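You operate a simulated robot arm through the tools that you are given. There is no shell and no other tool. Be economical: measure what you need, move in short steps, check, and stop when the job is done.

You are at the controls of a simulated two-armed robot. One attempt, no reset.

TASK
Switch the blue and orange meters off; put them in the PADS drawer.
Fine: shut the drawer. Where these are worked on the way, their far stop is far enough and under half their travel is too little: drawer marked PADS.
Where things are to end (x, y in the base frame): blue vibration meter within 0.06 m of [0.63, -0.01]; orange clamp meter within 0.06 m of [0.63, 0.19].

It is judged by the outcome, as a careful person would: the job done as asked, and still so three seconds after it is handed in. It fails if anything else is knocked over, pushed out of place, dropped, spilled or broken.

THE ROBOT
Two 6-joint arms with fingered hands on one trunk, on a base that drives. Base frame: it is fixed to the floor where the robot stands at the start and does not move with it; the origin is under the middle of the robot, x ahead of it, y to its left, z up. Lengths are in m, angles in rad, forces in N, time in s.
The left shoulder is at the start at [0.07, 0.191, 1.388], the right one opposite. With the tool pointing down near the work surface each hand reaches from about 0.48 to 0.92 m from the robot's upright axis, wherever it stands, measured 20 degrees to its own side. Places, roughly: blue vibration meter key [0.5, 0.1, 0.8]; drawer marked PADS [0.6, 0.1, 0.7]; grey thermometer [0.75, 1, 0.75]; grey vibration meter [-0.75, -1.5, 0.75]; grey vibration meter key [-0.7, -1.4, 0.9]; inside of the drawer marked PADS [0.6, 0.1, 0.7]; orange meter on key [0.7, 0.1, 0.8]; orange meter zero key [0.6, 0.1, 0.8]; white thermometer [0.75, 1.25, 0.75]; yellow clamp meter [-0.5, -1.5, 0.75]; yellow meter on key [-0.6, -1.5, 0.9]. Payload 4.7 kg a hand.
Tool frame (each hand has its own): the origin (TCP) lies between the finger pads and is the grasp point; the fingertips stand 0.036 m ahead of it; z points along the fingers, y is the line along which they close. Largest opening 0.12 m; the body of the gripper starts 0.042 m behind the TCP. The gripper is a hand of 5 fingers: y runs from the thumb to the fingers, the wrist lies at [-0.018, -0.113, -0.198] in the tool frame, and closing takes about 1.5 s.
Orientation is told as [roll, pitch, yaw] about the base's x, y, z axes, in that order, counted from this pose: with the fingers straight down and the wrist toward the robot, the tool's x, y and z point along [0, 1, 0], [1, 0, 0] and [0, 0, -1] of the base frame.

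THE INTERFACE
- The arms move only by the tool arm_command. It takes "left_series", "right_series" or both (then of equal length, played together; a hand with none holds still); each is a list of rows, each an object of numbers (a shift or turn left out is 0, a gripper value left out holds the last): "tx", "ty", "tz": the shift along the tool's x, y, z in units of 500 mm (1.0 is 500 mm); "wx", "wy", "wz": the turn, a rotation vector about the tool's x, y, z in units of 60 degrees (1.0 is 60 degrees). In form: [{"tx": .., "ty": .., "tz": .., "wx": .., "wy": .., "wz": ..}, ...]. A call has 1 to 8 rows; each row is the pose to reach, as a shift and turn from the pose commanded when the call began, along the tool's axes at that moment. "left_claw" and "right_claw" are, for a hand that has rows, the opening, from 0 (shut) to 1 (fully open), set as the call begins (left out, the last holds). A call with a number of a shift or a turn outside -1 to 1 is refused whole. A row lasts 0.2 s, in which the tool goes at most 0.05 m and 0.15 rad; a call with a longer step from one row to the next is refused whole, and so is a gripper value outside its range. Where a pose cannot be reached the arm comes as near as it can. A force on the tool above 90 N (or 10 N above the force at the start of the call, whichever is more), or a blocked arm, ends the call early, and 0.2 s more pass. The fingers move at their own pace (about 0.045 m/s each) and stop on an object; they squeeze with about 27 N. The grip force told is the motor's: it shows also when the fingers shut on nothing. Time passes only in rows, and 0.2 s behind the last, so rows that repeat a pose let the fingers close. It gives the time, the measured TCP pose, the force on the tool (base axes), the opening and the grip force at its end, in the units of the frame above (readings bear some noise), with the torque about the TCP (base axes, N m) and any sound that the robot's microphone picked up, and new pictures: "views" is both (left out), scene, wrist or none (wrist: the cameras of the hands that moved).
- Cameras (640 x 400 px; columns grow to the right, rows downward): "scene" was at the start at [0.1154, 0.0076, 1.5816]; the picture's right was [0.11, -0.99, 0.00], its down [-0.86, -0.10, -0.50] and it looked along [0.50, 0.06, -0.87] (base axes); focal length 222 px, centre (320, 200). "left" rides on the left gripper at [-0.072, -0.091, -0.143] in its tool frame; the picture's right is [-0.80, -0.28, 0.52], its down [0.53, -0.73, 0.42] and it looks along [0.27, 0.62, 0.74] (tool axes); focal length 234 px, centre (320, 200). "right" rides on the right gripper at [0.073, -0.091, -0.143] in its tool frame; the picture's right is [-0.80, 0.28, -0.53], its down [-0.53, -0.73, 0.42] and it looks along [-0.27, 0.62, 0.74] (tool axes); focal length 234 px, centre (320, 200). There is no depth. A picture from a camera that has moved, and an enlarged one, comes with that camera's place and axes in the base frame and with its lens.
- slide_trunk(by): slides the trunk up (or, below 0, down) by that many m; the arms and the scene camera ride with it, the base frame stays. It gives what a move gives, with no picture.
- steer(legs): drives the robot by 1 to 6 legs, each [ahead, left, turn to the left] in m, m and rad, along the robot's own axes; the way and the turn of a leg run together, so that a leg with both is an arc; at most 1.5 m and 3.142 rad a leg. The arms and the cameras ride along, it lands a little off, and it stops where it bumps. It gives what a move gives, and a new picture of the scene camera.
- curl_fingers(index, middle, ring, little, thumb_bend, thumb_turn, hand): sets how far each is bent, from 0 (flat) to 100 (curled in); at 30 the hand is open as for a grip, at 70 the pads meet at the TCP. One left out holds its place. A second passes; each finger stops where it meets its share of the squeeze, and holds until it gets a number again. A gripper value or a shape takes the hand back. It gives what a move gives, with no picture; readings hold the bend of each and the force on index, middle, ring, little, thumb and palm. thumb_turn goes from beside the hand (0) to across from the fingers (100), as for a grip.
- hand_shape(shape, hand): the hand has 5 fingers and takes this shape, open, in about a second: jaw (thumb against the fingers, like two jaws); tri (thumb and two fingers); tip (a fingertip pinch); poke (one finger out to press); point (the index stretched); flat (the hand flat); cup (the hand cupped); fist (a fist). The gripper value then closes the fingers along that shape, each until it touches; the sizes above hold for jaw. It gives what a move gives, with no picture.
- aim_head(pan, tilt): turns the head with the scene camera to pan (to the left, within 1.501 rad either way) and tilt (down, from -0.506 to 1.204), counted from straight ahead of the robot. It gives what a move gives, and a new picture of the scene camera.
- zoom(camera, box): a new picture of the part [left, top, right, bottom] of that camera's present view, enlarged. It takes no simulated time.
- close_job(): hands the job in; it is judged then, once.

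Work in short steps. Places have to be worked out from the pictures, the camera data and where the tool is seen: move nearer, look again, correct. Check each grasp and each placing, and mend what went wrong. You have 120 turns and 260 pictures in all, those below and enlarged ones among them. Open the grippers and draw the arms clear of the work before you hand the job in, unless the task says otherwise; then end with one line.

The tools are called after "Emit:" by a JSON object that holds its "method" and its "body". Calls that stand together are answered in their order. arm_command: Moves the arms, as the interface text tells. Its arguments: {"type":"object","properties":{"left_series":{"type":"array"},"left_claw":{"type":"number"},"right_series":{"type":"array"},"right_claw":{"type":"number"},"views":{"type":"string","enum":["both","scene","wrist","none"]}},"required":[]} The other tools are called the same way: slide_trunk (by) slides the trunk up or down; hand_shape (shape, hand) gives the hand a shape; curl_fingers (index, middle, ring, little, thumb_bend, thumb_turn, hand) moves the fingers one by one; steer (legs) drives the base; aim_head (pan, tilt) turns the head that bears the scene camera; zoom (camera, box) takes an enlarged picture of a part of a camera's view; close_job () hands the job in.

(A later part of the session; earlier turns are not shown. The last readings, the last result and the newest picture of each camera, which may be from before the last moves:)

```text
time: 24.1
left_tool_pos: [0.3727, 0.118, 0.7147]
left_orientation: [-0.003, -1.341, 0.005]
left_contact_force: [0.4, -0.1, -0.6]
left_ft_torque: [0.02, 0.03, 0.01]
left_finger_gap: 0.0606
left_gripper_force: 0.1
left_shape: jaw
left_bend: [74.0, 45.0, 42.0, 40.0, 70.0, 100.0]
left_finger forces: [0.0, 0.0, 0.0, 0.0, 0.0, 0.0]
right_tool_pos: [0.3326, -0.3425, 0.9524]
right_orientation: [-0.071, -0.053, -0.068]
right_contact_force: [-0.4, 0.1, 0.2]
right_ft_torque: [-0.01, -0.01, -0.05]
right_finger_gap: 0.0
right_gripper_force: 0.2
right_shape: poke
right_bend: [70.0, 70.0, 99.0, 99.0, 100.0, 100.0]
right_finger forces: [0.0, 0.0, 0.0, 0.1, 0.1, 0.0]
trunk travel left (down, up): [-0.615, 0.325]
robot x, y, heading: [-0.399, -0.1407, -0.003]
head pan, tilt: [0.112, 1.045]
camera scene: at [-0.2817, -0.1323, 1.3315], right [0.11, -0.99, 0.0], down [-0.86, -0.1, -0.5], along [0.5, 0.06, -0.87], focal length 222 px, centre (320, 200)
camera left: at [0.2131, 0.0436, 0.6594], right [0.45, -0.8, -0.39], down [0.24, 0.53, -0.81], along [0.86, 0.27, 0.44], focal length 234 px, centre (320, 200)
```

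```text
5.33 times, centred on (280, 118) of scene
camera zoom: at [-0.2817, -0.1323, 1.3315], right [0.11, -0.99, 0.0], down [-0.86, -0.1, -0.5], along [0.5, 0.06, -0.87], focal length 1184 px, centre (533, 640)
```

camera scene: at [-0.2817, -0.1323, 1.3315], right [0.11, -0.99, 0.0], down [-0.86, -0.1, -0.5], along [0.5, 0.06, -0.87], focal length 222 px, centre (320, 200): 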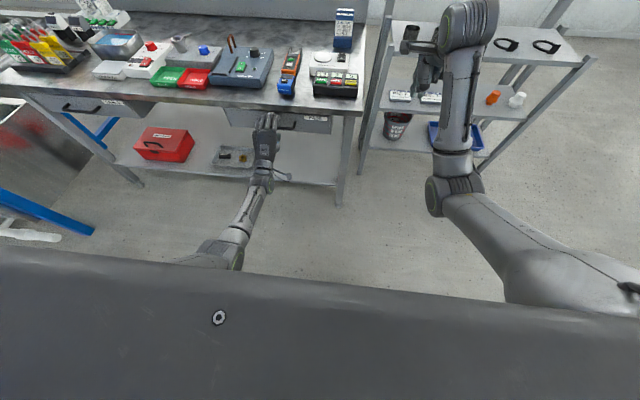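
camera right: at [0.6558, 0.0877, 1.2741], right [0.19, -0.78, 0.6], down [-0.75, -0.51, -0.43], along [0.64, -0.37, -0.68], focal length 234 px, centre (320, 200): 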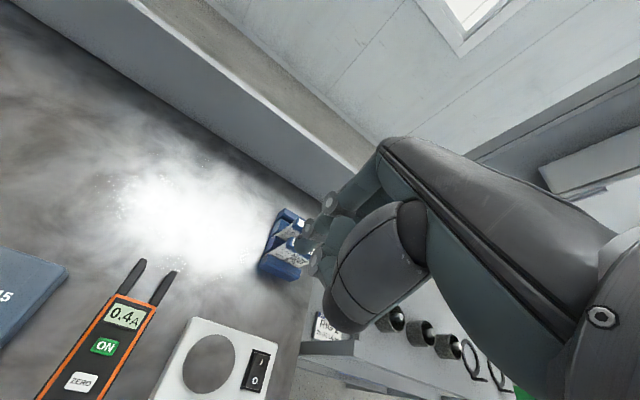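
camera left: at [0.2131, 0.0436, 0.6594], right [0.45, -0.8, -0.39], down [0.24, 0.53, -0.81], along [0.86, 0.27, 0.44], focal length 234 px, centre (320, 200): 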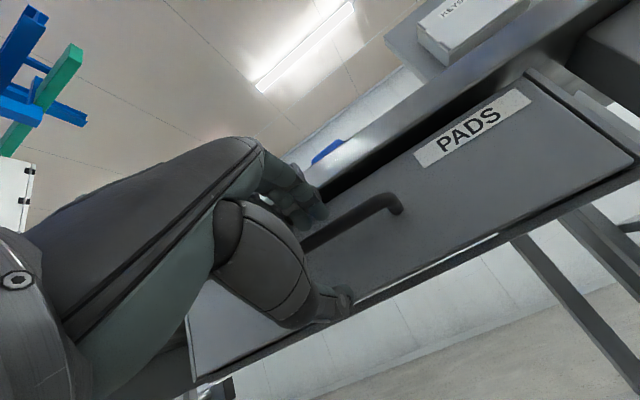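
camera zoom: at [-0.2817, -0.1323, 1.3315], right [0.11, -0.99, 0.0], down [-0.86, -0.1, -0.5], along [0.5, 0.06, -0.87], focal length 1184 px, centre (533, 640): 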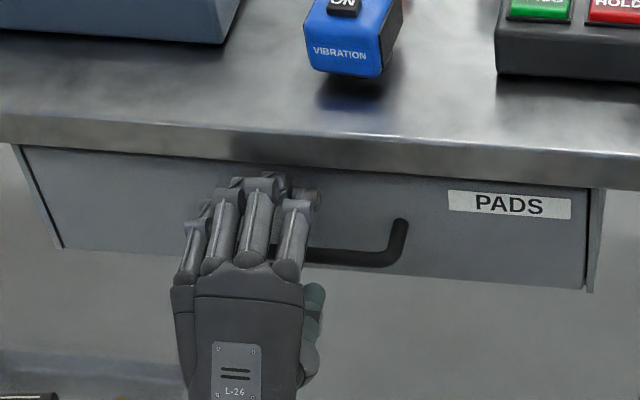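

The fingers are above and over the bar, with the thumb below. I close the hand.

Emit:
{"method": "arm_command", "body": {"left_claw": 0.0, "left_series": [{}, {}, {}, {}, {}, {}, {}, {}], "views": "wrist"}}

Emit:
{"method": "zoom", "body": {"camera": "scene", "box": [220, 80, 340, 155]}}

```text
time: 25.9
left_tool_pos: [0.3725, 0.1161, 0.7155]
left_orientation: [-0.001, -1.339, 0.002]
left_contact_force: [2.1, -0.2, 0.3]
left_ft_torque: [0.23, 0.0, -0.01]
left_finger_gap: 0.0001
left_gripper_force: 27.1
left_shape: jaw
left_bend: [70.0, 70.0, 70.0, 64.0, 67.0, 100.0]
left_finger forces: [0.9, 0.1, 2.5, 2.6, 23.6, 0.0]
right_tool_pos: [0.3342, -0.3412, 0.952]
right_orientation: [-0.07, -0.054, -0.068]
right_contact_force: [0.6, -0.5, 0.1]
right_ft_torque: [0.03, 0.0, 0.0]
right_finger_gap: 0.0001
right_gripper_force: 0.0
right_shape: poke
right_bend: [70.0, 70.0, 99.0, 99.0, 100.0, 100.0]
right_finger forces: [0.1, 0.0, 0.1, 0.0, 0.0, 0.1]
trunk travel left (down, up): [-0.615, 0.325]
robot x, y, heading: [-0.3982, -0.1416, -0.004]
head pan, tilt: [0.112, 1.045]
camera left: at [0.2127, 0.0436, 0.6594], right [0.45, -0.8, -0.39], down [0.24, 0.53, -0.81], along [0.86, 0.27, 0.44], focal length 234 px, centre (320, 200)
```

left: 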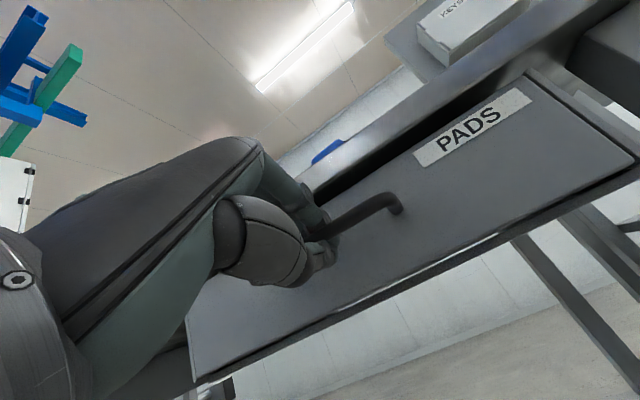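

```text
5.33 times, centred on (280, 118) of scene
camera zoom: at [-0.2819, -0.1323, 1.3316], right [0.11, -0.99, 0.0], down [-0.86, -0.1, -0.5], along [0.5, 0.06, -0.87], focal length 1184 px, centre (533, 640)
```

zoom: 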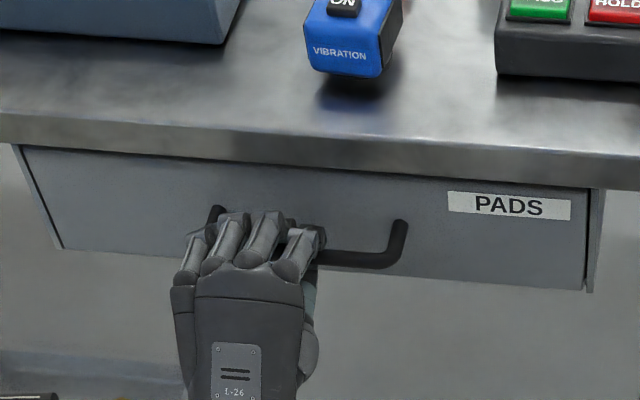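

The grip closed on or around the bar with 23 N on the thumb. I try pulling straight back 0.08 m.

Emit:
{"method": "arm_command", "body": {"left_series": [{"ty": -0.009, "tz": -0.039}, {"ty": -0.018, "tz": -0.078}, {"ty": -0.027, "tz": -0.117}, {"ty": -0.036, "tz": -0.156}], "views": "none"}}

Emit:
{"method": "zoom", "body": {"camera": "scene", "box": [180, 80, 340, 180]}}

```text
time: 26.9
left_tool_pos: [0.2917, 0.1168, 0.7141]
left_orientation: [-0.003, -1.34, 0.007]
left_contact_force: [-0.8, 3.7, -0.8]
left_ft_torque: [0.16, 0.0, 0.04]
left_finger_gap: 0.0
left_gripper_force: 27.1
left_shape: jaw
left_bend: [70.0, 70.0, 70.0, 63.0, 67.0, 100.0]
left_finger forces: [1.4, 0.0, 2.2, 2.1, 0.0, 0.1]
right_tool_pos: [0.3328, -0.3419, 0.9532]
right_orientation: [-0.072, -0.054, -0.066]
right_contact_force: [0.0, 0.1, 0.0]
right_ft_torque: [0.03, 0.02, -0.01]
right_finger_gap: 0.0001
right_gripper_force: 0.0
right_shape: poke
right_bend: [70.0, 70.0, 99.0, 99.0, 100.0, 100.0]
right_finger forces: [0.0, 0.0, 0.0, 0.1, 0.0, 0.0]
trunk travel left (down, up): [-0.615, 0.325]
robot x, y, heading: [-0.3968, -0.1412, 0.001]
head pan, tilt: [0.112, 1.045]
```

```text
4.00 times, centred on (260, 130) of scene
camera zoom: at [-0.2827, -0.1319, 1.3316], right [0.11, -0.99, 0.0], down [-0.86, -0.1, -0.5], along [0.5, 0.06, -0.86], focal length 888 px, centre (560, 480)
```

zoom: 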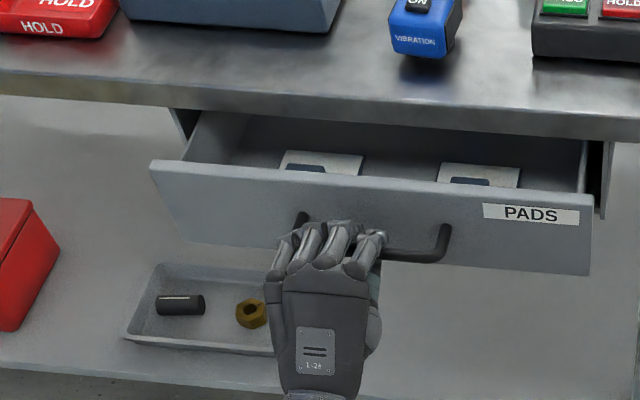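

The drawer slides with the hand, and two marked pads are visible inside. I continue pulling 0.12 m more.

Emit:
{"method": "arm_command", "body": {"left_series": [{"ty": -0.009, "tz": -0.039}, {"ty": -0.018, "tz": -0.078}, {"ty": -0.027, "tz": -0.117}, {"ty": -0.036, "tz": -0.156}, {"ty": -0.045, "tz": -0.195}, {"ty": -0.054, "tz": -0.234}], "views": "scene"}}

Emit:
{"method": "zoom", "body": {"camera": "scene", "box": [180, 80, 340, 180]}}

```text
time: 28.3
left_tool_pos: [0.1727, 0.116, 0.7148]
left_orientation: [-0.004, -1.338, 0.006]
left_contact_force: [-0.7, 3.4, -7.9]
left_ft_torque: [0.16, 0.1, 0.05]
left_finger_gap: 0.0
left_gripper_force: 27.1
left_shape: jaw
left_bend: [70.0, 70.0, 70.0, 64.0, 67.0, 100.0]
left_finger forces: [0.7, 0.0, 2.3, 1.5, 28.5, 0.0]
right_tool_pos: [0.3339, -0.3413, 0.9534]
right_orientation: [-0.069, -0.054, -0.068]
right_contact_force: [-0.1, -0.6, 0.4]
right_ft_torque: [0.03, -0.03, -0.01]
right_finger_gap: 0.0
right_gripper_force: 0.0
right_shape: poke
right_bend: [70.0, 70.0, 99.0, 99.0, 100.0, 100.0]
right_finger forces: [0.0, 0.0, 0.1, 0.1, 0.0, 0.1]
trunk travel left (down, up): [-0.615, 0.325]
robot x, y, heading: [-0.3986, -0.1407, 0.001]
head pan, tilt: [0.112, 1.045]
camera scene: at [-0.282, -0.1317, 1.3316], right [0.11, -0.99, 0.0], down [-0.86, -0.1, -0.5], along [0.5, 0.06, -0.87], focal length 222 px, centre (320, 200)
```

scene: 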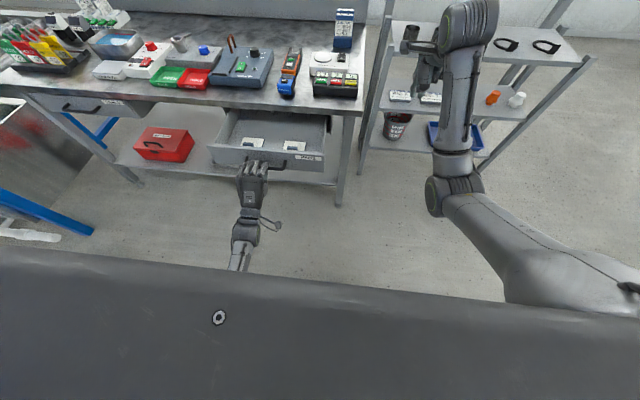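

```text
4.00 times, centred on (260, 130) of scene
camera zoom: at [-0.282, -0.1317, 1.3316], right [0.11, -0.99, 0.0], down [-0.86, -0.1, -0.5], along [0.5, 0.06, -0.87], focal length 888 px, centre (560, 480)
```

zoom: 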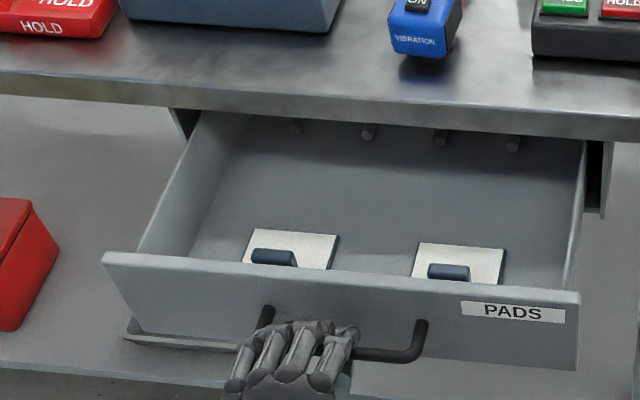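

Still moving freely at 0.2 m. I pull on until the stop or the arm's limit.

Emit:
{"method": "arm_command", "body": {"left_series": [{"ty": -0.009, "tz": -0.039}, {"ty": -0.018, "tz": -0.078}, {"ty": -0.027, "tz": -0.117}, {"ty": -0.036, "tz": -0.156}, {"ty": -0.045, "tz": -0.195}], "views": "scene"}}

Emit:
{"method": "zoom", "body": {"camera": "scene", "box": [180, 90, 340, 190]}}

```text
time: 29.5
left_tool_pos: [0.0727, 0.1172, 0.7161]
left_orientation: [-0.004, -1.34, 0.004]
left_contact_force: [0.1, -1.5, -11.2]
left_ft_torque: [0.14, 0.1, -0.1]
left_finger_gap: 0.0
left_gripper_force: 26.9
left_shape: jaw
left_bend: [70.0, 70.0, 70.0, 65.0, 67.0, 100.0]
left_finger forces: [0.3, 0.0, 2.6, 1.2, 30.9, 0.1]
right_tool_pos: [0.3329, -0.3412, 0.9531]
right_orientation: [-0.069, -0.056, -0.067]
right_contact_force: [-0.5, 0.1, -0.4]
right_ft_torque: [0.02, 0.0, -0.02]
right_finger_gap: 0.0
right_gripper_force: 0.0
right_shape: poke
right_bend: [70.0, 70.0, 99.0, 99.0, 100.0, 100.0]
right_finger forces: [0.1, 0.1, 0.0, 0.0, 0.1, 0.0]
trunk travel left (down, up): [-0.615, 0.325]
robot x, y, heading: [-0.3987, -0.1369, 0.006]
head pan, tilt: [0.112, 1.045]
camera scene: at [-0.2818, -0.132, 1.3315], right [0.11, -0.99, 0.0], down [-0.86, -0.1, -0.5], along [0.5, 0.06, -0.87], focal length 222 px, centre (320, 200)
```

scene: 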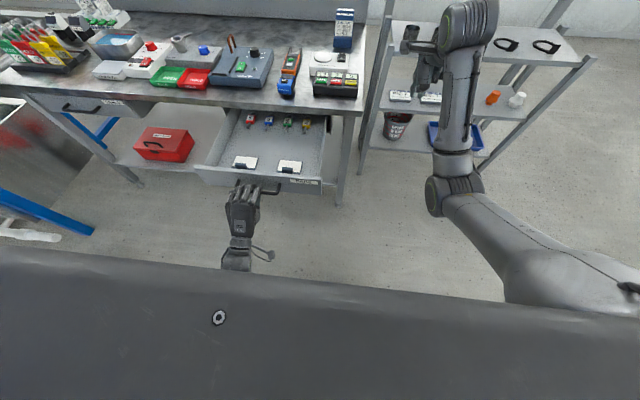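

```text
4.00 times, centred on (260, 140) of scene
camera zoom: at [-0.2818, -0.132, 1.3315], right [0.11, -0.99, 0.0], down [-0.86, -0.1, -0.5], along [0.5, 0.06, -0.87], focal length 888 px, centre (560, 440)
```

zoom: 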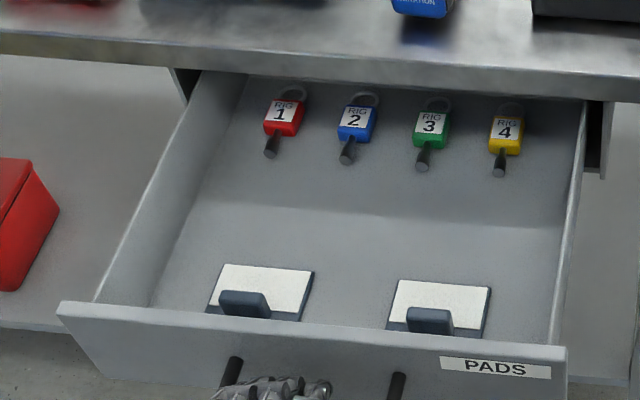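

The drawer is open 0.30 m. The free floor is a band between the pads (x<0.25 now) and the padlock keys (x>0.41 now), which matches the targets. I release the handle and back the base away.

Emit:
{"method": "arm_command", "body": {"left_claw": 1.0, "left_series": [{}, {}, {}, {}, {}, {}, {}, {}], "views": "wrist"}}

```text
time: 31.3
left_tool_pos: [0.0728, 0.1163, 0.7171]
left_orientation: [-0.001, -1.341, 0.003]
left_contact_force: [0.1, 0.4, -0.9]
left_ft_torque: [0.01, 0.03, -0.01]
left_finger_gap: 0.1195
left_gripper_force: 0.0
left_shape: jaw
left_bend: [30.0, 30.0, 30.0, 30.0, 30.0, 98.0]
left_finger forces: [0.0, 0.0, 0.0, 0.0, 0.0, 0.0]
right_tool_pos: [0.3329, -0.3419, 0.9527]
right_orientation: [-0.071, -0.055, -0.069]
right_contact_force: [0.7, 0.0, -1.0]
right_ft_torque: [0.0, 0.01, 0.03]
right_finger_gap: 0.0002
right_gripper_force: 0.1
right_shape: poke
right_bend: [70.0, 70.0, 99.0, 99.0, 100.0, 100.0]
right_finger forces: [0.0, 0.0, 0.0, 0.0, 0.0, 0.1]
trunk travel left (down, up): [-0.615, 0.325]
robot x, y, heading: [-0.3971, -0.1395, 0.003]
head pan, tilt: [0.112, 1.045]
camera left: at [-0.0876, 0.0434, 0.6612], right [0.45, -0.8, -0.39], down [0.24, 0.53, -0.81], along [0.86, 0.27, 0.44], focal length 234 px, centre (320, 200)
```

left: 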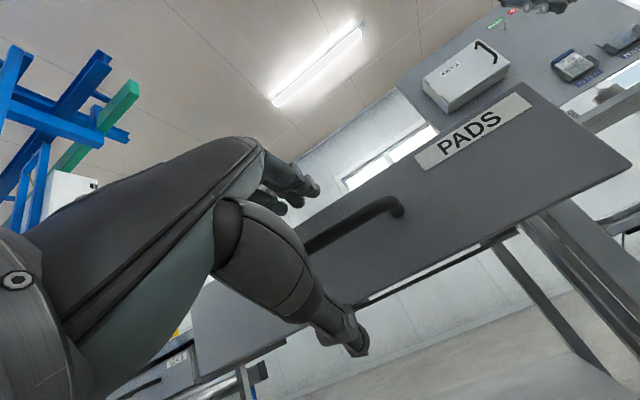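

Open and clear of the bar. I drive back 0.2 m, then raise the trunk.

Emit:
{"method": "steer", "body": {"legs": [[-0.2, 0, 0]]}}

Emit:
{"method": "slide_trunk", "body": {"by": 0.22}}

Emit:
{"method": "arm_command", "body": {"left_series": [{"wx": 0.14, "ty": 0.008, "tz": 0.035}, {"wx": 0.28, "ty": 0.016, "tz": 0.07}, {"wx": 0.42, "ty": 0.024, "tz": 0.105}, {"wx": 0.56, "ty": 0.032, "tz": 0.14}, {"wx": 0.7, "ty": 0.04, "tz": 0.175}, {"wx": 0.84, "ty": 0.045, "tz": 0.195}, {"wx": 0.98, "ty": 0.045, "tz": 0.195}], "views": "none"}}

```text
time: 32.9
left_tool_pos: [-0.1292, 0.1151, 0.7158]
left_orientation: [-0.002, -1.342, 0.003]
left_contact_force: [-0.5, -1.0, -0.6]
left_ft_torque: [0.01, 0.01, -0.02]
left_finger_gap: 0.1196
left_gripper_force: 0.1
left_shape: jaw
left_bend: [30.0, 30.0, 30.0, 30.0, 30.0, 98.0]
left_finger forces: [0.1, 0.1, 0.0, 0.0, 0.0, 0.0]
right_tool_pos: [0.1311, -0.3429, 0.9543]
right_orientation: [-0.069, -0.055, -0.07]
right_contact_force: [0.3, -0.4, -0.7]
right_ft_torque: [0.04, 0.01, 0.02]
right_finger_gap: 0.0
right_gripper_force: 0.0
right_shape: poke
right_bend: [70.0, 70.0, 99.0, 99.0, 100.0, 100.0]
right_finger forces: [0.0, 0.0, 0.1, 0.0, 0.1, 0.1]
trunk travel left (down, up): [-0.615, 0.325]
robot x, y, heading: [-0.5978, -0.141, 0.006]
head pan, tilt: [0.112, 1.045]
camera scene: at [-0.4855, -0.1329, 1.3317], right [0.11, -0.99, 0.0], down [-0.86, -0.1, -0.5], along [0.5, 0.06, -0.86], focal length 222 px, centre (320, 200)
```

scene: 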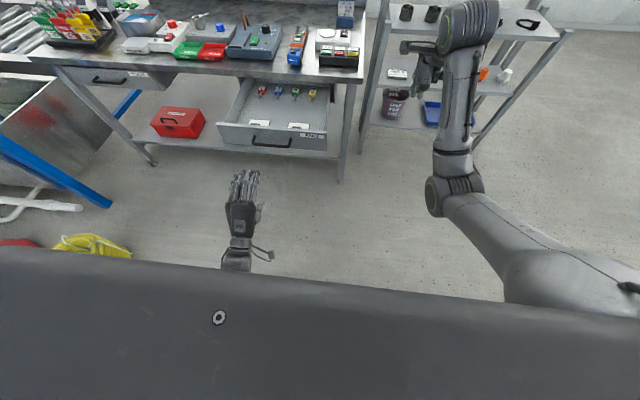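

```text
time: 35.2
left_tool_pos: [-0.1303, 0.1169, 0.9361]
left_orientation: [-0.002, -1.34, 0.003]
left_contact_force: [0.3, 0.3, 0.3]
left_ft_torque: [0.05, 0.01, -0.02]
left_finger_gap: 0.1199
left_gripper_force: 0.1
left_shape: jaw
left_bend: [30.0, 30.0, 30.0, 30.0, 30.0, 98.0]
left_finger forces: [0.1, 0.0, 0.1, 0.0, 0.1, 0.1]
right_tool_pos: [0.1301, -0.3428, 1.1728]
right_orientation: [-0.07, -0.053, -0.069]
right_contact_force: [-0.2, 1.1, -0.6]
right_ft_torque: [0.03, -0.02, -0.02]
right_finger_gap: 0.0001
right_gripper_force: 0.1
right_shape: poke
right_bend: [70.0, 70.0, 99.0, 99.0, 100.0, 100.0]
right_finger forces: [0.0, 0.0, 0.0, 0.0, 0.0, 0.0]
trunk travel left (down, up): [-0.835, 0.105]
robot x, y, heading: [-0.6007, -0.1414, 0.005]
head pan, tilt: [0.112, 1.045]
```

```text
time: 36.8
left_tool_pos: [-0.0614, 0.1245, 0.8719]
left_orientation: [-0.053, -0.391, -0.124]
left_contact_force: [0.7, 4.6, 0.3]
left_ft_torque: [-0.23, 0.0, -0.05]
left_finger_gap: 0.12
left_gripper_force: 0.1
left_shape: jaw
left_bend: [30.0, 30.0, 30.0, 30.0, 30.0, 98.0]
left_finger forces: [0.1, 0.0, 0.0, 0.0, 0.1, 0.0]
left hand out of reach, approached as far as the arm can: row 3, 4, 5, 6, 7
right_tool_pos: [0.1314, -0.3466, 1.1732]
right_orientation: [-0.069, -0.054, -0.07]
right_contact_force: [-0.3, -0.8, -0.5]
right_ft_torque: [0.0, -0.02, -0.01]
right_finger_gap: 0.0001
right_gripper_force: 0.0
right_shape: poke
right_bend: [70.0, 70.0, 99.0, 99.0, 100.0, 100.0]
right_finger forces: [0.0, 0.1, 0.0, 0.1, 0.0, 0.0]
trunk travel left (down, up): [-0.835, 0.105]
robot x, y, heading: [-0.5998, -0.1426, 0.003]
head pan, tilt: [0.112, 1.045]
```

The arm was too close in to finish the turn. I move it up and forward while straightening the tool.

Emit:
{"method": "arm_command", "body": {"left_series": [{"ty": 0.07, "tz": -0.045}, {"ty": 0.14, "tz": -0.09}, {"ty": 0.2, "tz": -0.13, "wx": 0.1}, {"ty": 0.26, "tz": -0.165, "wx": 0.2}, {"ty": 0.3, "tz": -0.165, "wx": 0.3}], "views": "none"}}

```text
time: 38.0
left_tool_pos: [0.0554, 0.1002, 0.9204]
left_orientation: [0.018, -0.099, -0.286]
left_contact_force: [0.2, 0.1, 0.3]
left_ft_torque: [-0.01, 0.05, -0.01]
left_finger_gap: 0.1201
left_gripper_force: 0.1
left_shape: jaw
left_bend: [30.0, 30.0, 30.0, 30.0, 30.0, 98.0]
left_finger forces: [0.1, 0.0, 0.0, 0.0, 0.0, 0.0]
left hand out of reach, approached as far as the arm can: row 1, 2, 3, 4, 5
right_tool_pos: [0.1319, -0.3431, 1.1723]
right_orientation: [-0.07, -0.053, -0.069]
right_contact_force: [0.1, 1.0, -0.2]
right_ft_torque: [0.02, 0.04, 0.0]
right_finger_gap: 0.0
right_gripper_force: 0.0
right_shape: poke
right_bend: [70.0, 70.0, 99.0, 99.0, 100.0, 100.0]
right_finger forces: [0.1, 0.0, 0.0, 0.1, 0.1, 0.1]
trunk travel left (down, up): [-0.835, 0.105]
robot x, y, heading: [-0.5974, -0.1373, 0.001]
head pan, tilt: [0.112, 1.045]
```

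Emit:
{"method": "arm_command", "body": {"left_series": [{"tz": -0.06}, {"tz": -0.12}, {"tz": -0.18}], "views": "scene"}}

```text
time: 38.8
left_tool_pos: [0.0453, 0.0799, 0.9809]
left_orientation: [0.037, -0.112, -0.338]
left_contact_force: [0.2, -0.6, 0.6]
left_ft_torque: [0.05, 0.01, -0.03]
left_finger_gap: 0.1198
left_gripper_force: 0.0
left_shape: jaw
left_bend: [30.0, 30.0, 30.0, 30.0, 30.0, 98.0]
left_finger forces: [0.0, 0.1, 0.0, 0.0, 0.0, 0.0]
left hand out of reach, approached as far as the arm can: row 1, 2, 3
right_tool_pos: [0.131, -0.3441, 1.1737]
right_orientation: [-0.069, -0.055, -0.071]
right_contact_force: [-0.6, -0.4, -0.2]
right_ft_torque: [-0.04, 0.01, 0.0]
right_finger_gap: 0.0
right_gripper_force: 0.0
right_shape: poke
right_bend: [70.0, 70.0, 99.0, 99.0, 100.0, 100.0]
right_finger forces: [0.0, 0.1, 0.1, 0.1, 0.0, 0.0]
trunk travel left (down, up): [-0.835, 0.105]
robot x, y, heading: [-0.6025, -0.1393, 0.003]
head pan, tilt: [0.112, 1.045]
camera scene: at [-0.485, -0.1334, 1.5516], right [0.11, -0.99, 0.0], down [-0.86, -0.1, -0.5], along [0.5, 0.06, -0.86], focal length 222 px, centre (320, 200)
```

scene: 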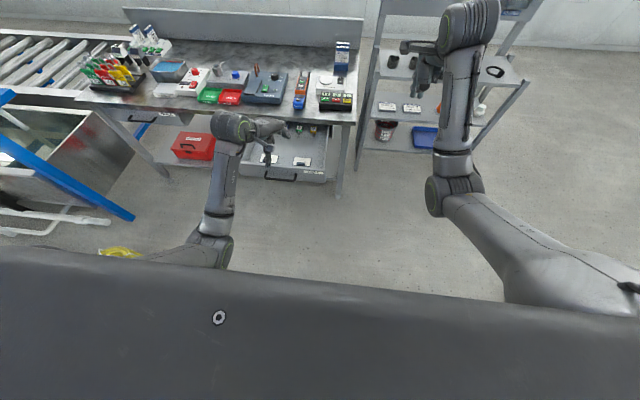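

The wrist is at an odd joint configuration. I shift it toward its own side and turn the yaw and pitch back to zero.

Emit:
{"method": "arm_command", "body": {"left_series": [{"tx": 0.06, "wz": -0.1}, {"tx": 0.12, "wz": -0.2}, {"tx": 0.18, "wz": -0.3, "wx": 0.05}, {"tx": 0.18, "wz": -0.32, "wx": 0.1}, {"tx": 0.18, "wz": -0.32, "wx": 0.1}], "views": "none"}}

```text
time: 40.0
left_tool_pos: [0.1077, 0.1686, 0.8921]
left_orientation: [0.094, -0.053, -0.224]
left_contact_force: [0.4, -0.6, 0.7]
left_ft_torque: [0.03, -0.03, 0.0]
left_finger_gap: 0.1197
left_gripper_force: 0.0
left_shape: jaw
left_bend: [30.0, 30.0, 30.0, 30.0, 30.0, 98.0]
left_finger forces: [0.1, 0.0, 0.1, 0.0, 0.0, 0.1]
left hand out of reach, approached as far as the arm can: row 1, 2, 3, 4, 5
right_tool_pos: [0.1297, -0.3443, 1.1734]
right_orientation: [-0.067, -0.056, -0.069]
right_contact_force: [-0.8, 0.2, 0.6]
right_ft_torque: [0.02, 0.02, -0.02]
right_finger_gap: 0.0
right_gripper_force: 0.0
right_shape: poke
right_bend: [70.0, 70.0, 99.0, 99.0, 100.0, 100.0]
right_finger forces: [0.1, 0.1, 0.0, 0.1, 0.0, 0.0]
trunk travel left (down, up): [-0.835, 0.105]
robot x, y, heading: [-0.5984, -0.1381, 0.001]
head pan, tilt: [0.112, 1.045]
```

I go back to the forward-pitched pose to unwind the joints, and then come back along the path that worked before.

Emit:
{"method": "arm_command", "body": {"left_series": [{"tx": -0.02, "tz": -0.06, "wx": -0.13, "wz": -0.03}, {"tx": -0.04, "tz": -0.12, "wx": -0.26, "wz": -0.06}, {"tx": -0.06, "tz": -0.18, "wx": -0.39, "wz": -0.09}, {"tx": -0.08, "ty": -0.02, "tz": -0.24, "wx": -0.52, "wz": -0.12}, {"tx": -0.1, "ty": -0.05, "tz": -0.24, "wx": -0.65, "wz": -0.14}, {"tx": -0.12, "ty": -0.07, "tz": -0.24, "wx": -0.78, "wz": -0.15}, {"tx": -0.12, "ty": -0.076, "tz": -0.24, "wx": -0.9, "wz": -0.15}], "views": "none"}}

```text
time: 41.6
left_tool_pos: [0.0525, 0.1112, 1.0041]
left_orientation: [0.035, -1.006, -0.115]
left_contact_force: [-0.3, 0.2, -0.3]
left_ft_torque: [0.02, 0.02, 0.01]
left_finger_gap: 0.1199
left_gripper_force: 0.0
left_shape: jaw
left_bend: [30.0, 30.0, 30.0, 30.0, 30.0, 98.0]
left_finger forces: [0.1, 0.0, 0.1, 0.0, 0.1, 0.0]
left hand out of reach, approached as far as the arm can: row 1, 2, 3, 4, 5, 6
right_tool_pos: [0.1311, -0.3438, 1.173]
right_orientation: [-0.067, -0.055, -0.072]
right_contact_force: [0.4, -0.6, -0.9]
right_ft_torque: [0.05, 0.0, 0.06]
right_finger_gap: 0.0
right_gripper_force: 0.2
right_shape: poke
right_bend: [70.0, 70.0, 99.0, 99.0, 100.0, 100.0]
right_finger forces: [0.0, 0.0, 0.0, 0.1, 0.0, 0.0]
trunk travel left (down, up): [-0.835, 0.105]
robot x, y, heading: [-0.6006, -0.1425, -0.0]
head pan, tilt: [0.112, 1.045]
```

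That pose is reachable. I retrace the original path in reverse.

Emit:
{"method": "arm_command", "body": {"left_series": [{"wx": 0.12, "ty": -0.01, "tz": -0.016, "wz": -0.03}, {"wx": 0.25, "ty": -0.03, "tz": -0.05, "wz": -0.05}, {"wx": 0.38, "ty": -0.06, "tz": -0.1}, {"wx": 0.51, "ty": -0.09, "tz": -0.15}], "views": "none"}}

```text
time: 42.6
left_tool_pos: [-0.0521, 0.1146, 0.9519]
left_orientation: [0.001, -0.499, -0.181]
left_contact_force: [0.2, 0.6, -1.2]
left_ft_torque: [-0.01, 0.01, 0.07]
left_finger_gap: 0.1201
left_gripper_force: 0.1
left_shape: jaw
left_bend: [30.0, 30.0, 30.0, 30.0, 30.0, 98.0]
left_finger forces: [0.0, 0.0, 0.0, 0.0, 0.0, 0.0]
left hand out of reach, approached as far as the arm can: row 1, 2, 3, 4
right_tool_pos: [0.1306, -0.3443, 1.1738]
right_orientation: [-0.069, -0.055, -0.07]
right_contact_force: [-0.4, 0.1, 0.3]
right_ft_torque: [0.01, -0.01, 0.01]
right_finger_gap: 0.0
right_gripper_force: 0.1
right_shape: poke
right_bend: [70.0, 70.0, 99.0, 99.0, 100.0, 100.0]
right_finger forces: [0.0, 0.0, 0.0, 0.1, 0.1, 0.0]
trunk travel left (down, up): [-0.835, 0.105]
robot x, y, heading: [-0.5983, -0.1387, 0.002]
head pan, tilt: [0.112, 1.045]
```

In this joint branch the hand wants negative yaw. Since the orange grasp needs about -90° yaw anyway, I let it turn that way while bringing the tool vertical.

Emit:
{"method": "arm_command", "body": {"left_series": [{"wx": 0.1, "wz": 0.1, "ty": 0.05, "tz": 0.02}, {"wx": 0.19, "wz": 0.2, "ty": 0.1, "tz": 0.0}, {"wx": 0.28, "wz": 0.3, "ty": 0.15, "tz": -0.02}, {"wx": 0.37, "wz": 0.4, "ty": 0.2, "tz": -0.04}, {"wx": 0.45, "wz": 0.5, "ty": 0.25, "tz": -0.06}, {"wx": 0.45, "wz": 0.6, "ty": 0.25, "tz": -0.06}], "views": "none"}}

```text
time: 44.0
left_tool_pos: [0.0407, 0.0967, 1.0402]
left_orientation: [0.148, 0.034, -0.782]
left_contact_force: [-0.5, 0.4, -0.7]
left_ft_torque: [-0.01, -0.02, -0.03]
left_finger_gap: 0.1203
left_gripper_force: 0.1
left_shape: jaw
left_bend: [30.0, 30.0, 30.0, 30.0, 30.0, 98.0]
left_finger forces: [0.0, 0.0, 0.0, 0.0, 0.0, 0.0]
right_tool_pos: [0.1309, -0.343, 1.1743]
right_orientation: [-0.07, -0.053, -0.069]
right_contact_force: [0.2, 0.6, -0.2]
right_ft_torque: [0.04, 0.0, -0.02]
right_finger_gap: 0.0002
right_gripper_force: 0.1
right_shape: poke
right_bend: [70.0, 70.0, 99.0, 99.0, 100.0, 100.0]
right_finger forces: [0.0, 0.0, 0.1, 0.1, 0.0, 0.1]
trunk travel left (down, up): [-0.835, 0.105]
robot x, y, heading: [-0.5987, -0.1421, 0.002]
head pan, tilt: [0.112, 1.045]
```

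Reachable at yaw -0.78. I level the tool and test returning yaw toward zero to learn the limit.

Emit:
{"method": "arm_command", "body": {"left_series": [{"wz": -0.13}, {"wz": -0.26}, {"wz": -0.39}, {"wz": -0.52}, {"wz": -0.65}, {"wz": -0.72}], "views": "none"}}

```text
time: 45.4
left_tool_pos: [0.0455, 0.1146, 1.0349]
left_orientation: [0.144, -0.037, -0.354]
left_contact_force: [0.1, 0.4, 0.6]
left_ft_torque: [0.02, 0.01, 0.0]
left_finger_gap: 0.1201
left_gripper_force: 0.0
left_shape: jaw
left_bend: [30.0, 30.0, 30.0, 30.0, 30.0, 98.0]
left_finger forces: [0.0, 0.1, 0.1, 0.0, 0.0, 0.0]
left hand out of reach, approached as far as the arm can: row 3, 4, 5, 6
right_tool_pos: [0.1323, -0.3424, 1.1729]
right_orientation: [-0.071, -0.055, -0.07]
right_contact_force: [0.0, 0.5, 0.9]
right_ft_torque: [0.01, 0.02, 0.01]
right_finger_gap: 0.0001
right_gripper_force: 0.0
right_shape: poke
right_bend: [70.0, 70.0, 99.0, 99.0, 100.0, 100.0]
right_finger forces: [0.0, 0.0, 0.2, 0.0, 0.0, 0.0]
trunk travel left (down, up): [-0.835, 0.105]
robot x, y, heading: [-0.6012, -0.1397, 0.003]
head pan, tilt: [0.112, 1.045]
```

The limit in this branch is about -0.38 rad. The right arm is still in its clean branch, so I'll use it, mirrored: robot to about (-0.25, 0.19) with heading +0.5. First I go sideways and turn.

Emit:
{"method": "steer", "body": {"legs": [[0, 0.33, 0], [0, 0, 0.5]]}}

Emit:
{"method": "hand_shape", "body": {"shape": "jaw", "hand": "right"}}

Emit:
{"method": "aim_head", "body": {"pan": -0.4, "tilt": 1.0}}

```text
time: 49.0
left_tool_pos: [-0.1498, 0.7117, 1.0358]
left_orientation: [0.145, -0.036, 0.134]
left_contact_force: [-0.7, 0.2, -0.8]
left_ft_torque: [-0.03, 0.0, 0.0]
left_finger_gap: 0.1201
left_gripper_force: 0.1
left_shape: jaw
left_bend: [30.0, 30.0, 30.0, 30.0, 30.0, 98.0]
left_finger forces: [0.1, 0.0, 0.0, 0.0, 0.1, 0.1]
right_tool_pos: [0.1421, 0.3482, 1.1718]
right_orientation: [-0.07, -0.053, 0.419]
right_contact_force: [0.1, -1.0, 0.3]
right_ft_torque: [0.0, 0.01, 0.01]
right_finger_gap: 0.0002
right_gripper_force: 0.0
right_shape: poke
right_bend: [70.0, 70.0, 99.0, 99.0, 100.0, 100.0]
right_finger forces: [0.0, 0.1, 0.0, 0.0, 0.1, 0.0]
trunk travel left (down, up): [-0.835, 0.105]
robot x, y, heading: [-0.5973, 0.1813, 0.487]
head pan, tilt: [0.112, 1.045]
camera scene: at [-0.501, 0.2454, 1.5516], right [0.57, -0.82, 0.0], down [-0.71, -0.49, -0.5], along [0.41, 0.28, -0.87], focal length 222 px, centre (320, 200)
```

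scene: 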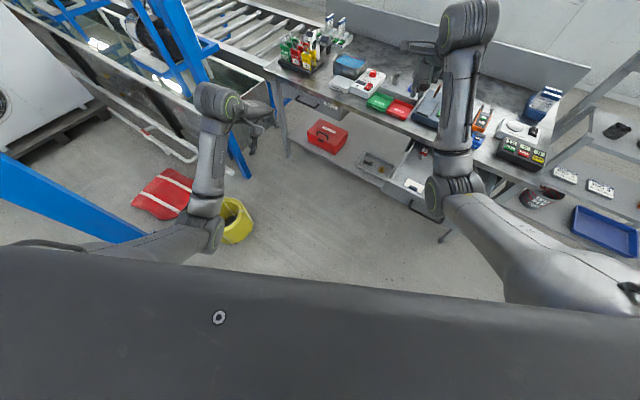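

```text
time: 49.9
left_tool_pos: [-0.1494, 0.7118, 1.0355]
left_orientation: [0.144, -0.033, 0.135]
left_contact_force: [-0.2, -0.2, -0.6]
left_ft_torque: [-0.01, -0.03, 0.02]
left_finger_gap: 0.1201
left_gripper_force: 0.1
left_shape: jaw
left_bend: [30.0, 30.0, 30.0, 30.0, 30.0, 98.0]
left_finger forces: [0.0, 0.0, 0.0, 0.1, 0.0, 0.0]
right_tool_pos: [0.1417, 0.349, 1.1721]
right_orientation: [-0.07, -0.055, 0.421]
right_contact_force: [-0.4, -0.4, -0.3]
right_ft_torque: [-0.03, -0.02, 0.0]
right_finger_gap: 0.1197
right_gripper_force: 0.0
right_shape: jaw
right_bend: [30.0, 30.0, 30.0, 30.0, 30.0, 98.0]
right_finger forces: [0.0, 0.1, 0.0, 0.0, 0.1, 0.1]
trunk travel left (down, up): [-0.835, 0.105]
robot x, y, heading: [-0.5993, 0.1836, 0.489]
head pan, tilt: [0.112, 1.045]
```

```text
time: 50.8
left_tool_pos: [-0.1484, 0.712, 1.0357]
left_orientation: [0.146, -0.034, 0.134]
left_contact_force: [0.3, 0.1, -0.8]
left_ft_torque: [-0.03, -0.03, -0.01]
left_finger_gap: 0.12
left_gripper_force: 0.1
left_shape: jaw
left_bend: [30.0, 30.0, 30.0, 30.0, 30.0, 98.0]
left_finger forces: [0.0, 0.0, 0.1, 0.0, 0.0, 0.1]
right_tool_pos: [0.1419, 0.3481, 1.1733]
right_orientation: [-0.071, -0.055, 0.419]
right_contact_force: [-0.1, -0.2, -0.1]
right_ft_torque: [-0.03, -0.02, -0.05]
right_finger_gap: 0.1197
right_gripper_force: 0.1
right_shape: jaw
right_bend: [30.0, 30.0, 30.0, 30.0, 30.0, 98.0]
right_finger forces: [0.1, 0.1, 0.0, 0.0, 0.1, 0.0]
trunk travel left (down, up): [-0.835, 0.105]
robot x, y, heading: [-0.5995, 0.1837, 0.489]
head pan, tilt: [-0.4, 1.0]
camera scene: at [-0.4868, 0.214, 1.5547], right [0.09, -1.0, 0.0], down [-0.84, -0.08, -0.54], along [0.54, 0.05, -0.84], focal length 222 px, centre (320, 200)
```

scene: 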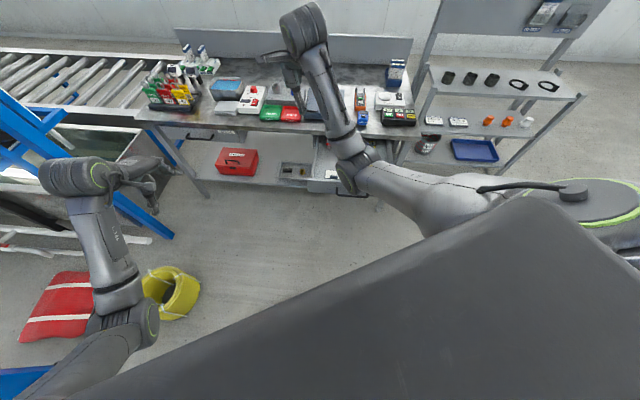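

The left arm is near the blue frame, so I pull it inward and up before advancing.

Emit:
{"method": "arm_command", "body": {"left_series": [{"tx": -0.09}, {"tx": -0.18}, {"tx": -0.27}, {"tx": -0.36, "tz": -0.04}, {"tx": -0.4, "tz": -0.1}], "views": "none"}}

Emit:
{"method": "steer", "body": {"legs": [[0.2, -0.11, 0]]}}

```text
time: 52.0
left_tool_pos: [-0.1672, 0.6599, 1.0568]
left_orientation: [0.11, -0.04, 0.082]
left_contact_force: [0.3, 0.5, -0.2]
left_ft_torque: [0.01, 0.04, -0.01]
left_finger_gap: 0.12
left_gripper_force: 0.1
left_shape: jaw
left_bend: [30.0, 30.0, 30.0, 30.0, 30.0, 98.0]
left_finger forces: [0.0, 0.0, 0.0, 0.1, 0.1, 0.0]
left hand out of reach, approached as far as the arm can: row 1, 2, 3, 4, 5
right_tool_pos: [0.142, 0.3485, 1.1725]
right_orientation: [-0.071, -0.054, 0.418]
right_contact_force: [0.1, 0.2, -0.1]
right_ft_torque: [0.0, -0.01, -0.02]
right_finger_gap: 0.1199
right_gripper_force: 0.1
right_shape: jaw
right_bend: [30.0, 30.0, 30.0, 30.0, 30.0, 98.0]
right_finger forces: [0.0, 0.0, 0.0, 0.0, 0.0, 0.0]
trunk travel left (down, up): [-0.835, 0.105]
robot x, y, heading: [-0.603, 0.1895, 0.49]
head pan, tilt: [-0.4, 1.0]
```

```text
time: 53.8
left_tool_pos: [0.0598, 0.6563, 1.0592]
left_orientation: [0.109, -0.038, 0.082]
left_contact_force: [0.7, 0.1, -0.2]
left_ft_torque: [-0.03, 0.03, 0.02]
left_finger_gap: 0.1198
left_gripper_force: 0.1
left_shape: jaw
left_bend: [30.0, 30.0, 30.0, 30.0, 30.0, 98.0]
left_finger forces: [0.0, 0.0, 0.1, 0.0, 0.0, 0.1]
right_tool_pos: [0.3697, 0.3446, 1.1735]
right_orientation: [-0.07, -0.054, 0.419]
right_contact_force: [-0.4, 0.0, 0.0]
right_ft_torque: [-0.01, -0.05, 0.01]
right_finger_gap: 0.1198
right_gripper_force: 0.1
right_shape: jaw
right_bend: [30.0, 30.0, 30.0, 30.0, 30.0, 98.0]
right_finger forces: [0.1, 0.1, 0.0, 0.1, 0.0, 0.0]
trunk travel left (down, up): [-0.835, 0.105]
robot x, y, heading: [-0.3741, 0.1795, 0.489]
head pan, tilt: [-0.4, 1.0]
camera scene: at [-0.2604, 0.2108, 1.5548], right [0.09, -1.0, 0.0], down [-0.84, -0.08, -0.54], along [0.54, 0.05, -0.84], focal length 222 px, centre (320, 200)
```

scene: 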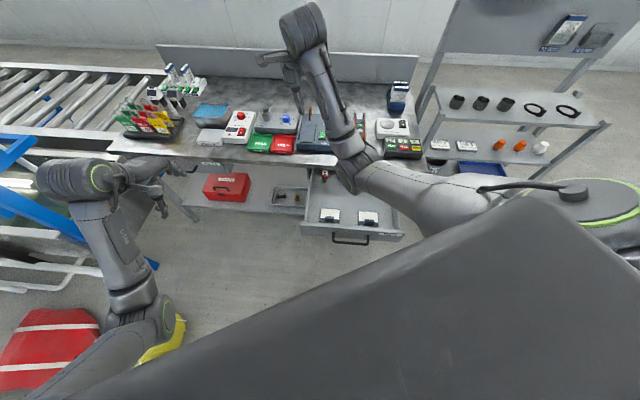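

Clear so far. I advance another 0.1 m toward the drawer front.

Emit:
{"method": "steer", "body": {"legs": [[0.09, -0.05, 0]]}}

Emit:
{"method": "zoom", "body": {"camera": "scene", "box": [260, 60, 440, 260]}}

```text
time: 54.9
left_tool_pos: [0.1627, 0.6549, 1.0581]
left_orientation: [0.11, -0.039, 0.082]
left_contact_force: [0.1, 0.1, -0.1]
left_ft_torque: [0.0, -0.02, -0.03]
left_finger_gap: 0.12
left_gripper_force: 0.0
left_shape: jaw
left_bend: [30.0, 30.0, 30.0, 30.0, 30.0, 98.0]
left_finger forces: [0.0, 0.0, 0.0, 0.1, 0.0, 0.1]
right_tool_pos: [0.4708, 0.3435, 1.1739]
right_orientation: [-0.068, -0.054, 0.418]
right_contact_force: [-0.2, -0.2, 0.3]
right_ft_torque: [0.01, -0.03, -0.02]
right_finger_gap: 0.1198
right_gripper_force: 0.1
right_shape: jaw
right_bend: [30.0, 30.0, 30.0, 30.0, 30.0, 98.0]
right_finger forces: [0.0, 0.0, 0.1, 0.1, 0.1, 0.1]
trunk travel left (down, up): [-0.835, 0.105]
robot x, y, heading: [-0.2696, 0.1823, 0.49]
head pan, tilt: [-0.4, 1.0]
camera scene: at [-0.1572, 0.2099, 1.5548], right [0.09, -1.0, 0.0], down [-0.84, -0.08, -0.54], along [0.54, 0.05, -0.84], focal length 222 px, centre (320, 200)
```

scene: 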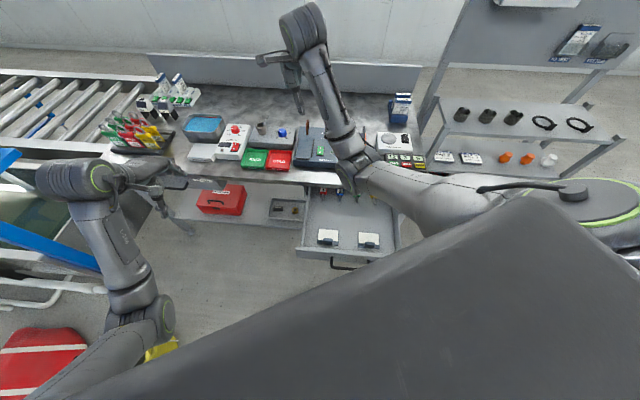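

```text
2.00 times, centred on (350, 160) of scene
camera zoom: at [-0.1572, 0.2099, 1.5548], right [0.09, -1.0, 0.0], down [-0.84, -0.08, -0.54], along [0.54, 0.05, -0.84], focal length 444 px, centre (260, 280)
```

zoom: 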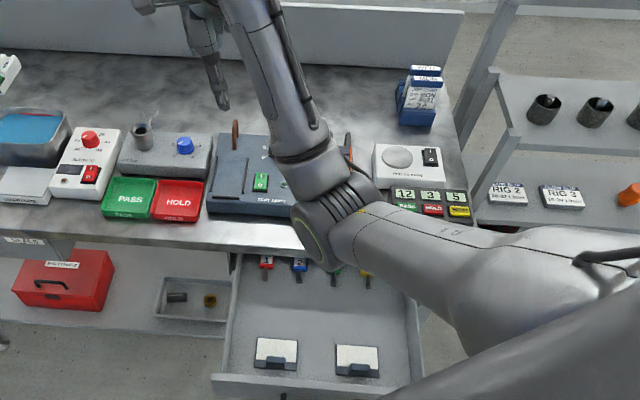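

Now the right hand swings over the orange meter, turning yaw toward +90°, staying high.

Emit:
{"method": "arm_command", "body": {"right_series": [{"tx": -0.075, "ty": 0.015, "wz": -0.125}, {"tx": -0.15, "ty": 0.03, "wz": -0.25}, {"tx": -0.225, "ty": 0.045, "wz": -0.375}, {"tx": -0.3, "ty": 0.06, "wz": -0.5}, {"tx": -0.375, "ty": 0.075, "wz": -0.625}, {"tx": -0.45, "ty": 0.09, "wz": -0.75}, {"tx": -0.525, "ty": 0.105, "wz": -0.875}, {"tx": -0.598, "ty": 0.115, "wz": -0.99}]}}

```text
time: 56.7
left_tool_pos: [0.1642, 0.6529, 1.0587]
left_orientation: [0.112, -0.038, 0.082]
left_contact_force: [0.2, -0.2, -0.4]
left_ft_torque: [0.03, 0.02, 0.0]
left_finger_gap: 0.1197
left_gripper_force: 0.0
left_shape: jaw
left_bend: [30.0, 30.0, 30.0, 30.0, 30.0, 98.0]
left_finger forces: [0.1, 0.0, 0.0, 0.0, 0.0, 0.0]
right_tool_pos: [0.6442, 0.0941, 1.1967]
right_orientation: [-0.08, 0.032, 1.454]
right_contact_force: [0.0, 0.4, -0.4]
right_ft_torque: [-0.01, 0.03, 0.0]
right_finger_gap: 0.12
right_gripper_force: 0.0
right_shape: jaw
right_bend: [30.0, 30.0, 30.0, 30.0, 30.0, 98.0]
right_finger forces: [0.0, 0.0, 0.0, 0.0, 0.1, 0.0]
trunk travel left (down, up): [-0.835, 0.105]
robot x, y, heading: [-0.2629, 0.1779, 0.496]
head pan, tilt: [-0.4, 1.0]
camera scene: at [-0.1556, 0.2091, 1.5546], right [0.09, -1.0, 0.0], down [-0.84, -0.08, -0.54], along [0.54, 0.05, -0.84], focal length 222 px, centre (320, 200)
camera right: at [0.5497, 0.0185, 1.3364], right [0.79, 0.21, 0.58], down [0.47, -0.8, -0.36], along [0.39, 0.56, -0.73], focal length 234 px, centre (320, 200)
```

scene: 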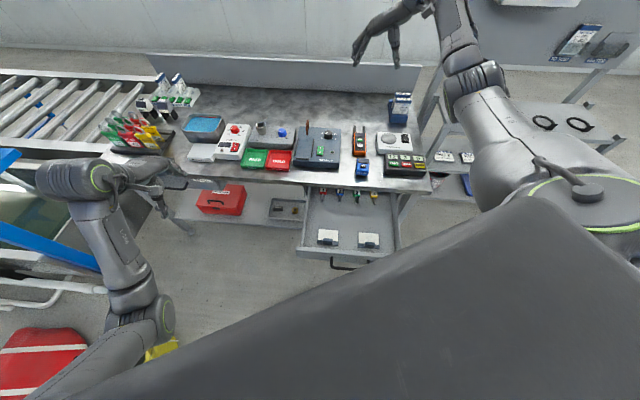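
right: 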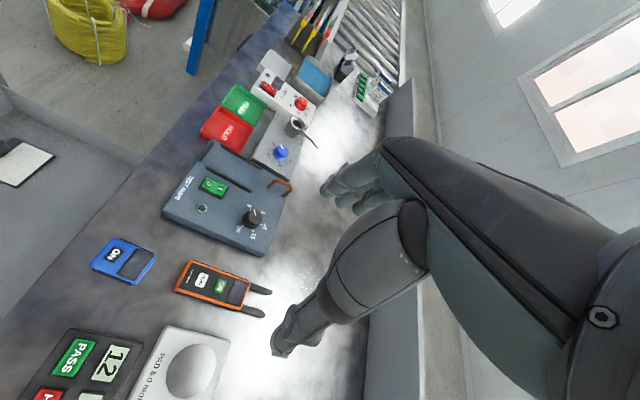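

The pose is fully reachable. I zoom to locate the meters precisely.

Emit:
{"method": "zoom", "body": {"camera": "scene", "box": [300, 110, 440, 200]}}

Emit:
{"method": "zoom", "body": {"camera": "right", "box": [80, 200, 320, 350]}}

```text
4.44 times, centred on (370, 155) of scene
camera zoom: at [-0.1556, 0.2091, 1.5546], right [0.09, -1.0, 0.0], down [-0.84, -0.08, -0.54], along [0.54, 0.05, -0.84], focal length 987 px, centre (98, 400)
```

zoom: 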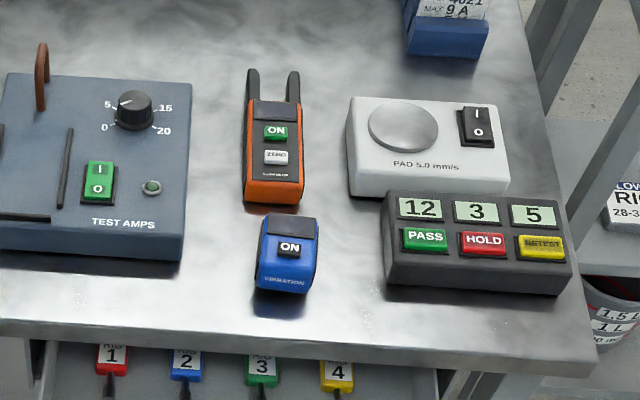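

```text
2.67 times, centred on (200, 275) of right
camera zoom: at [0.5497, 0.0185, 1.3364], right [0.79, 0.21, 0.58], down [0.47, -0.8, -0.36], along [0.39, 0.56, -0.73], focal length 624 px, centre (640, 0)
```

zoom: 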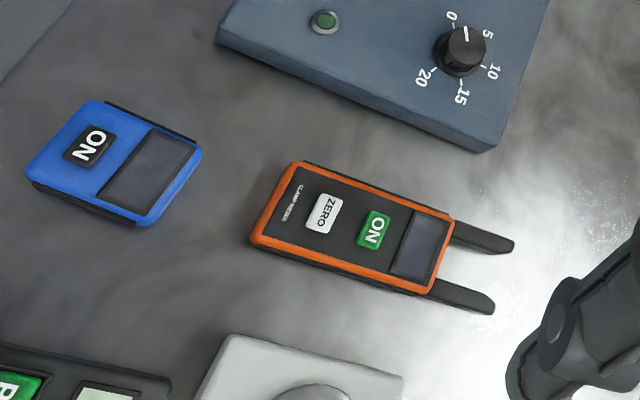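

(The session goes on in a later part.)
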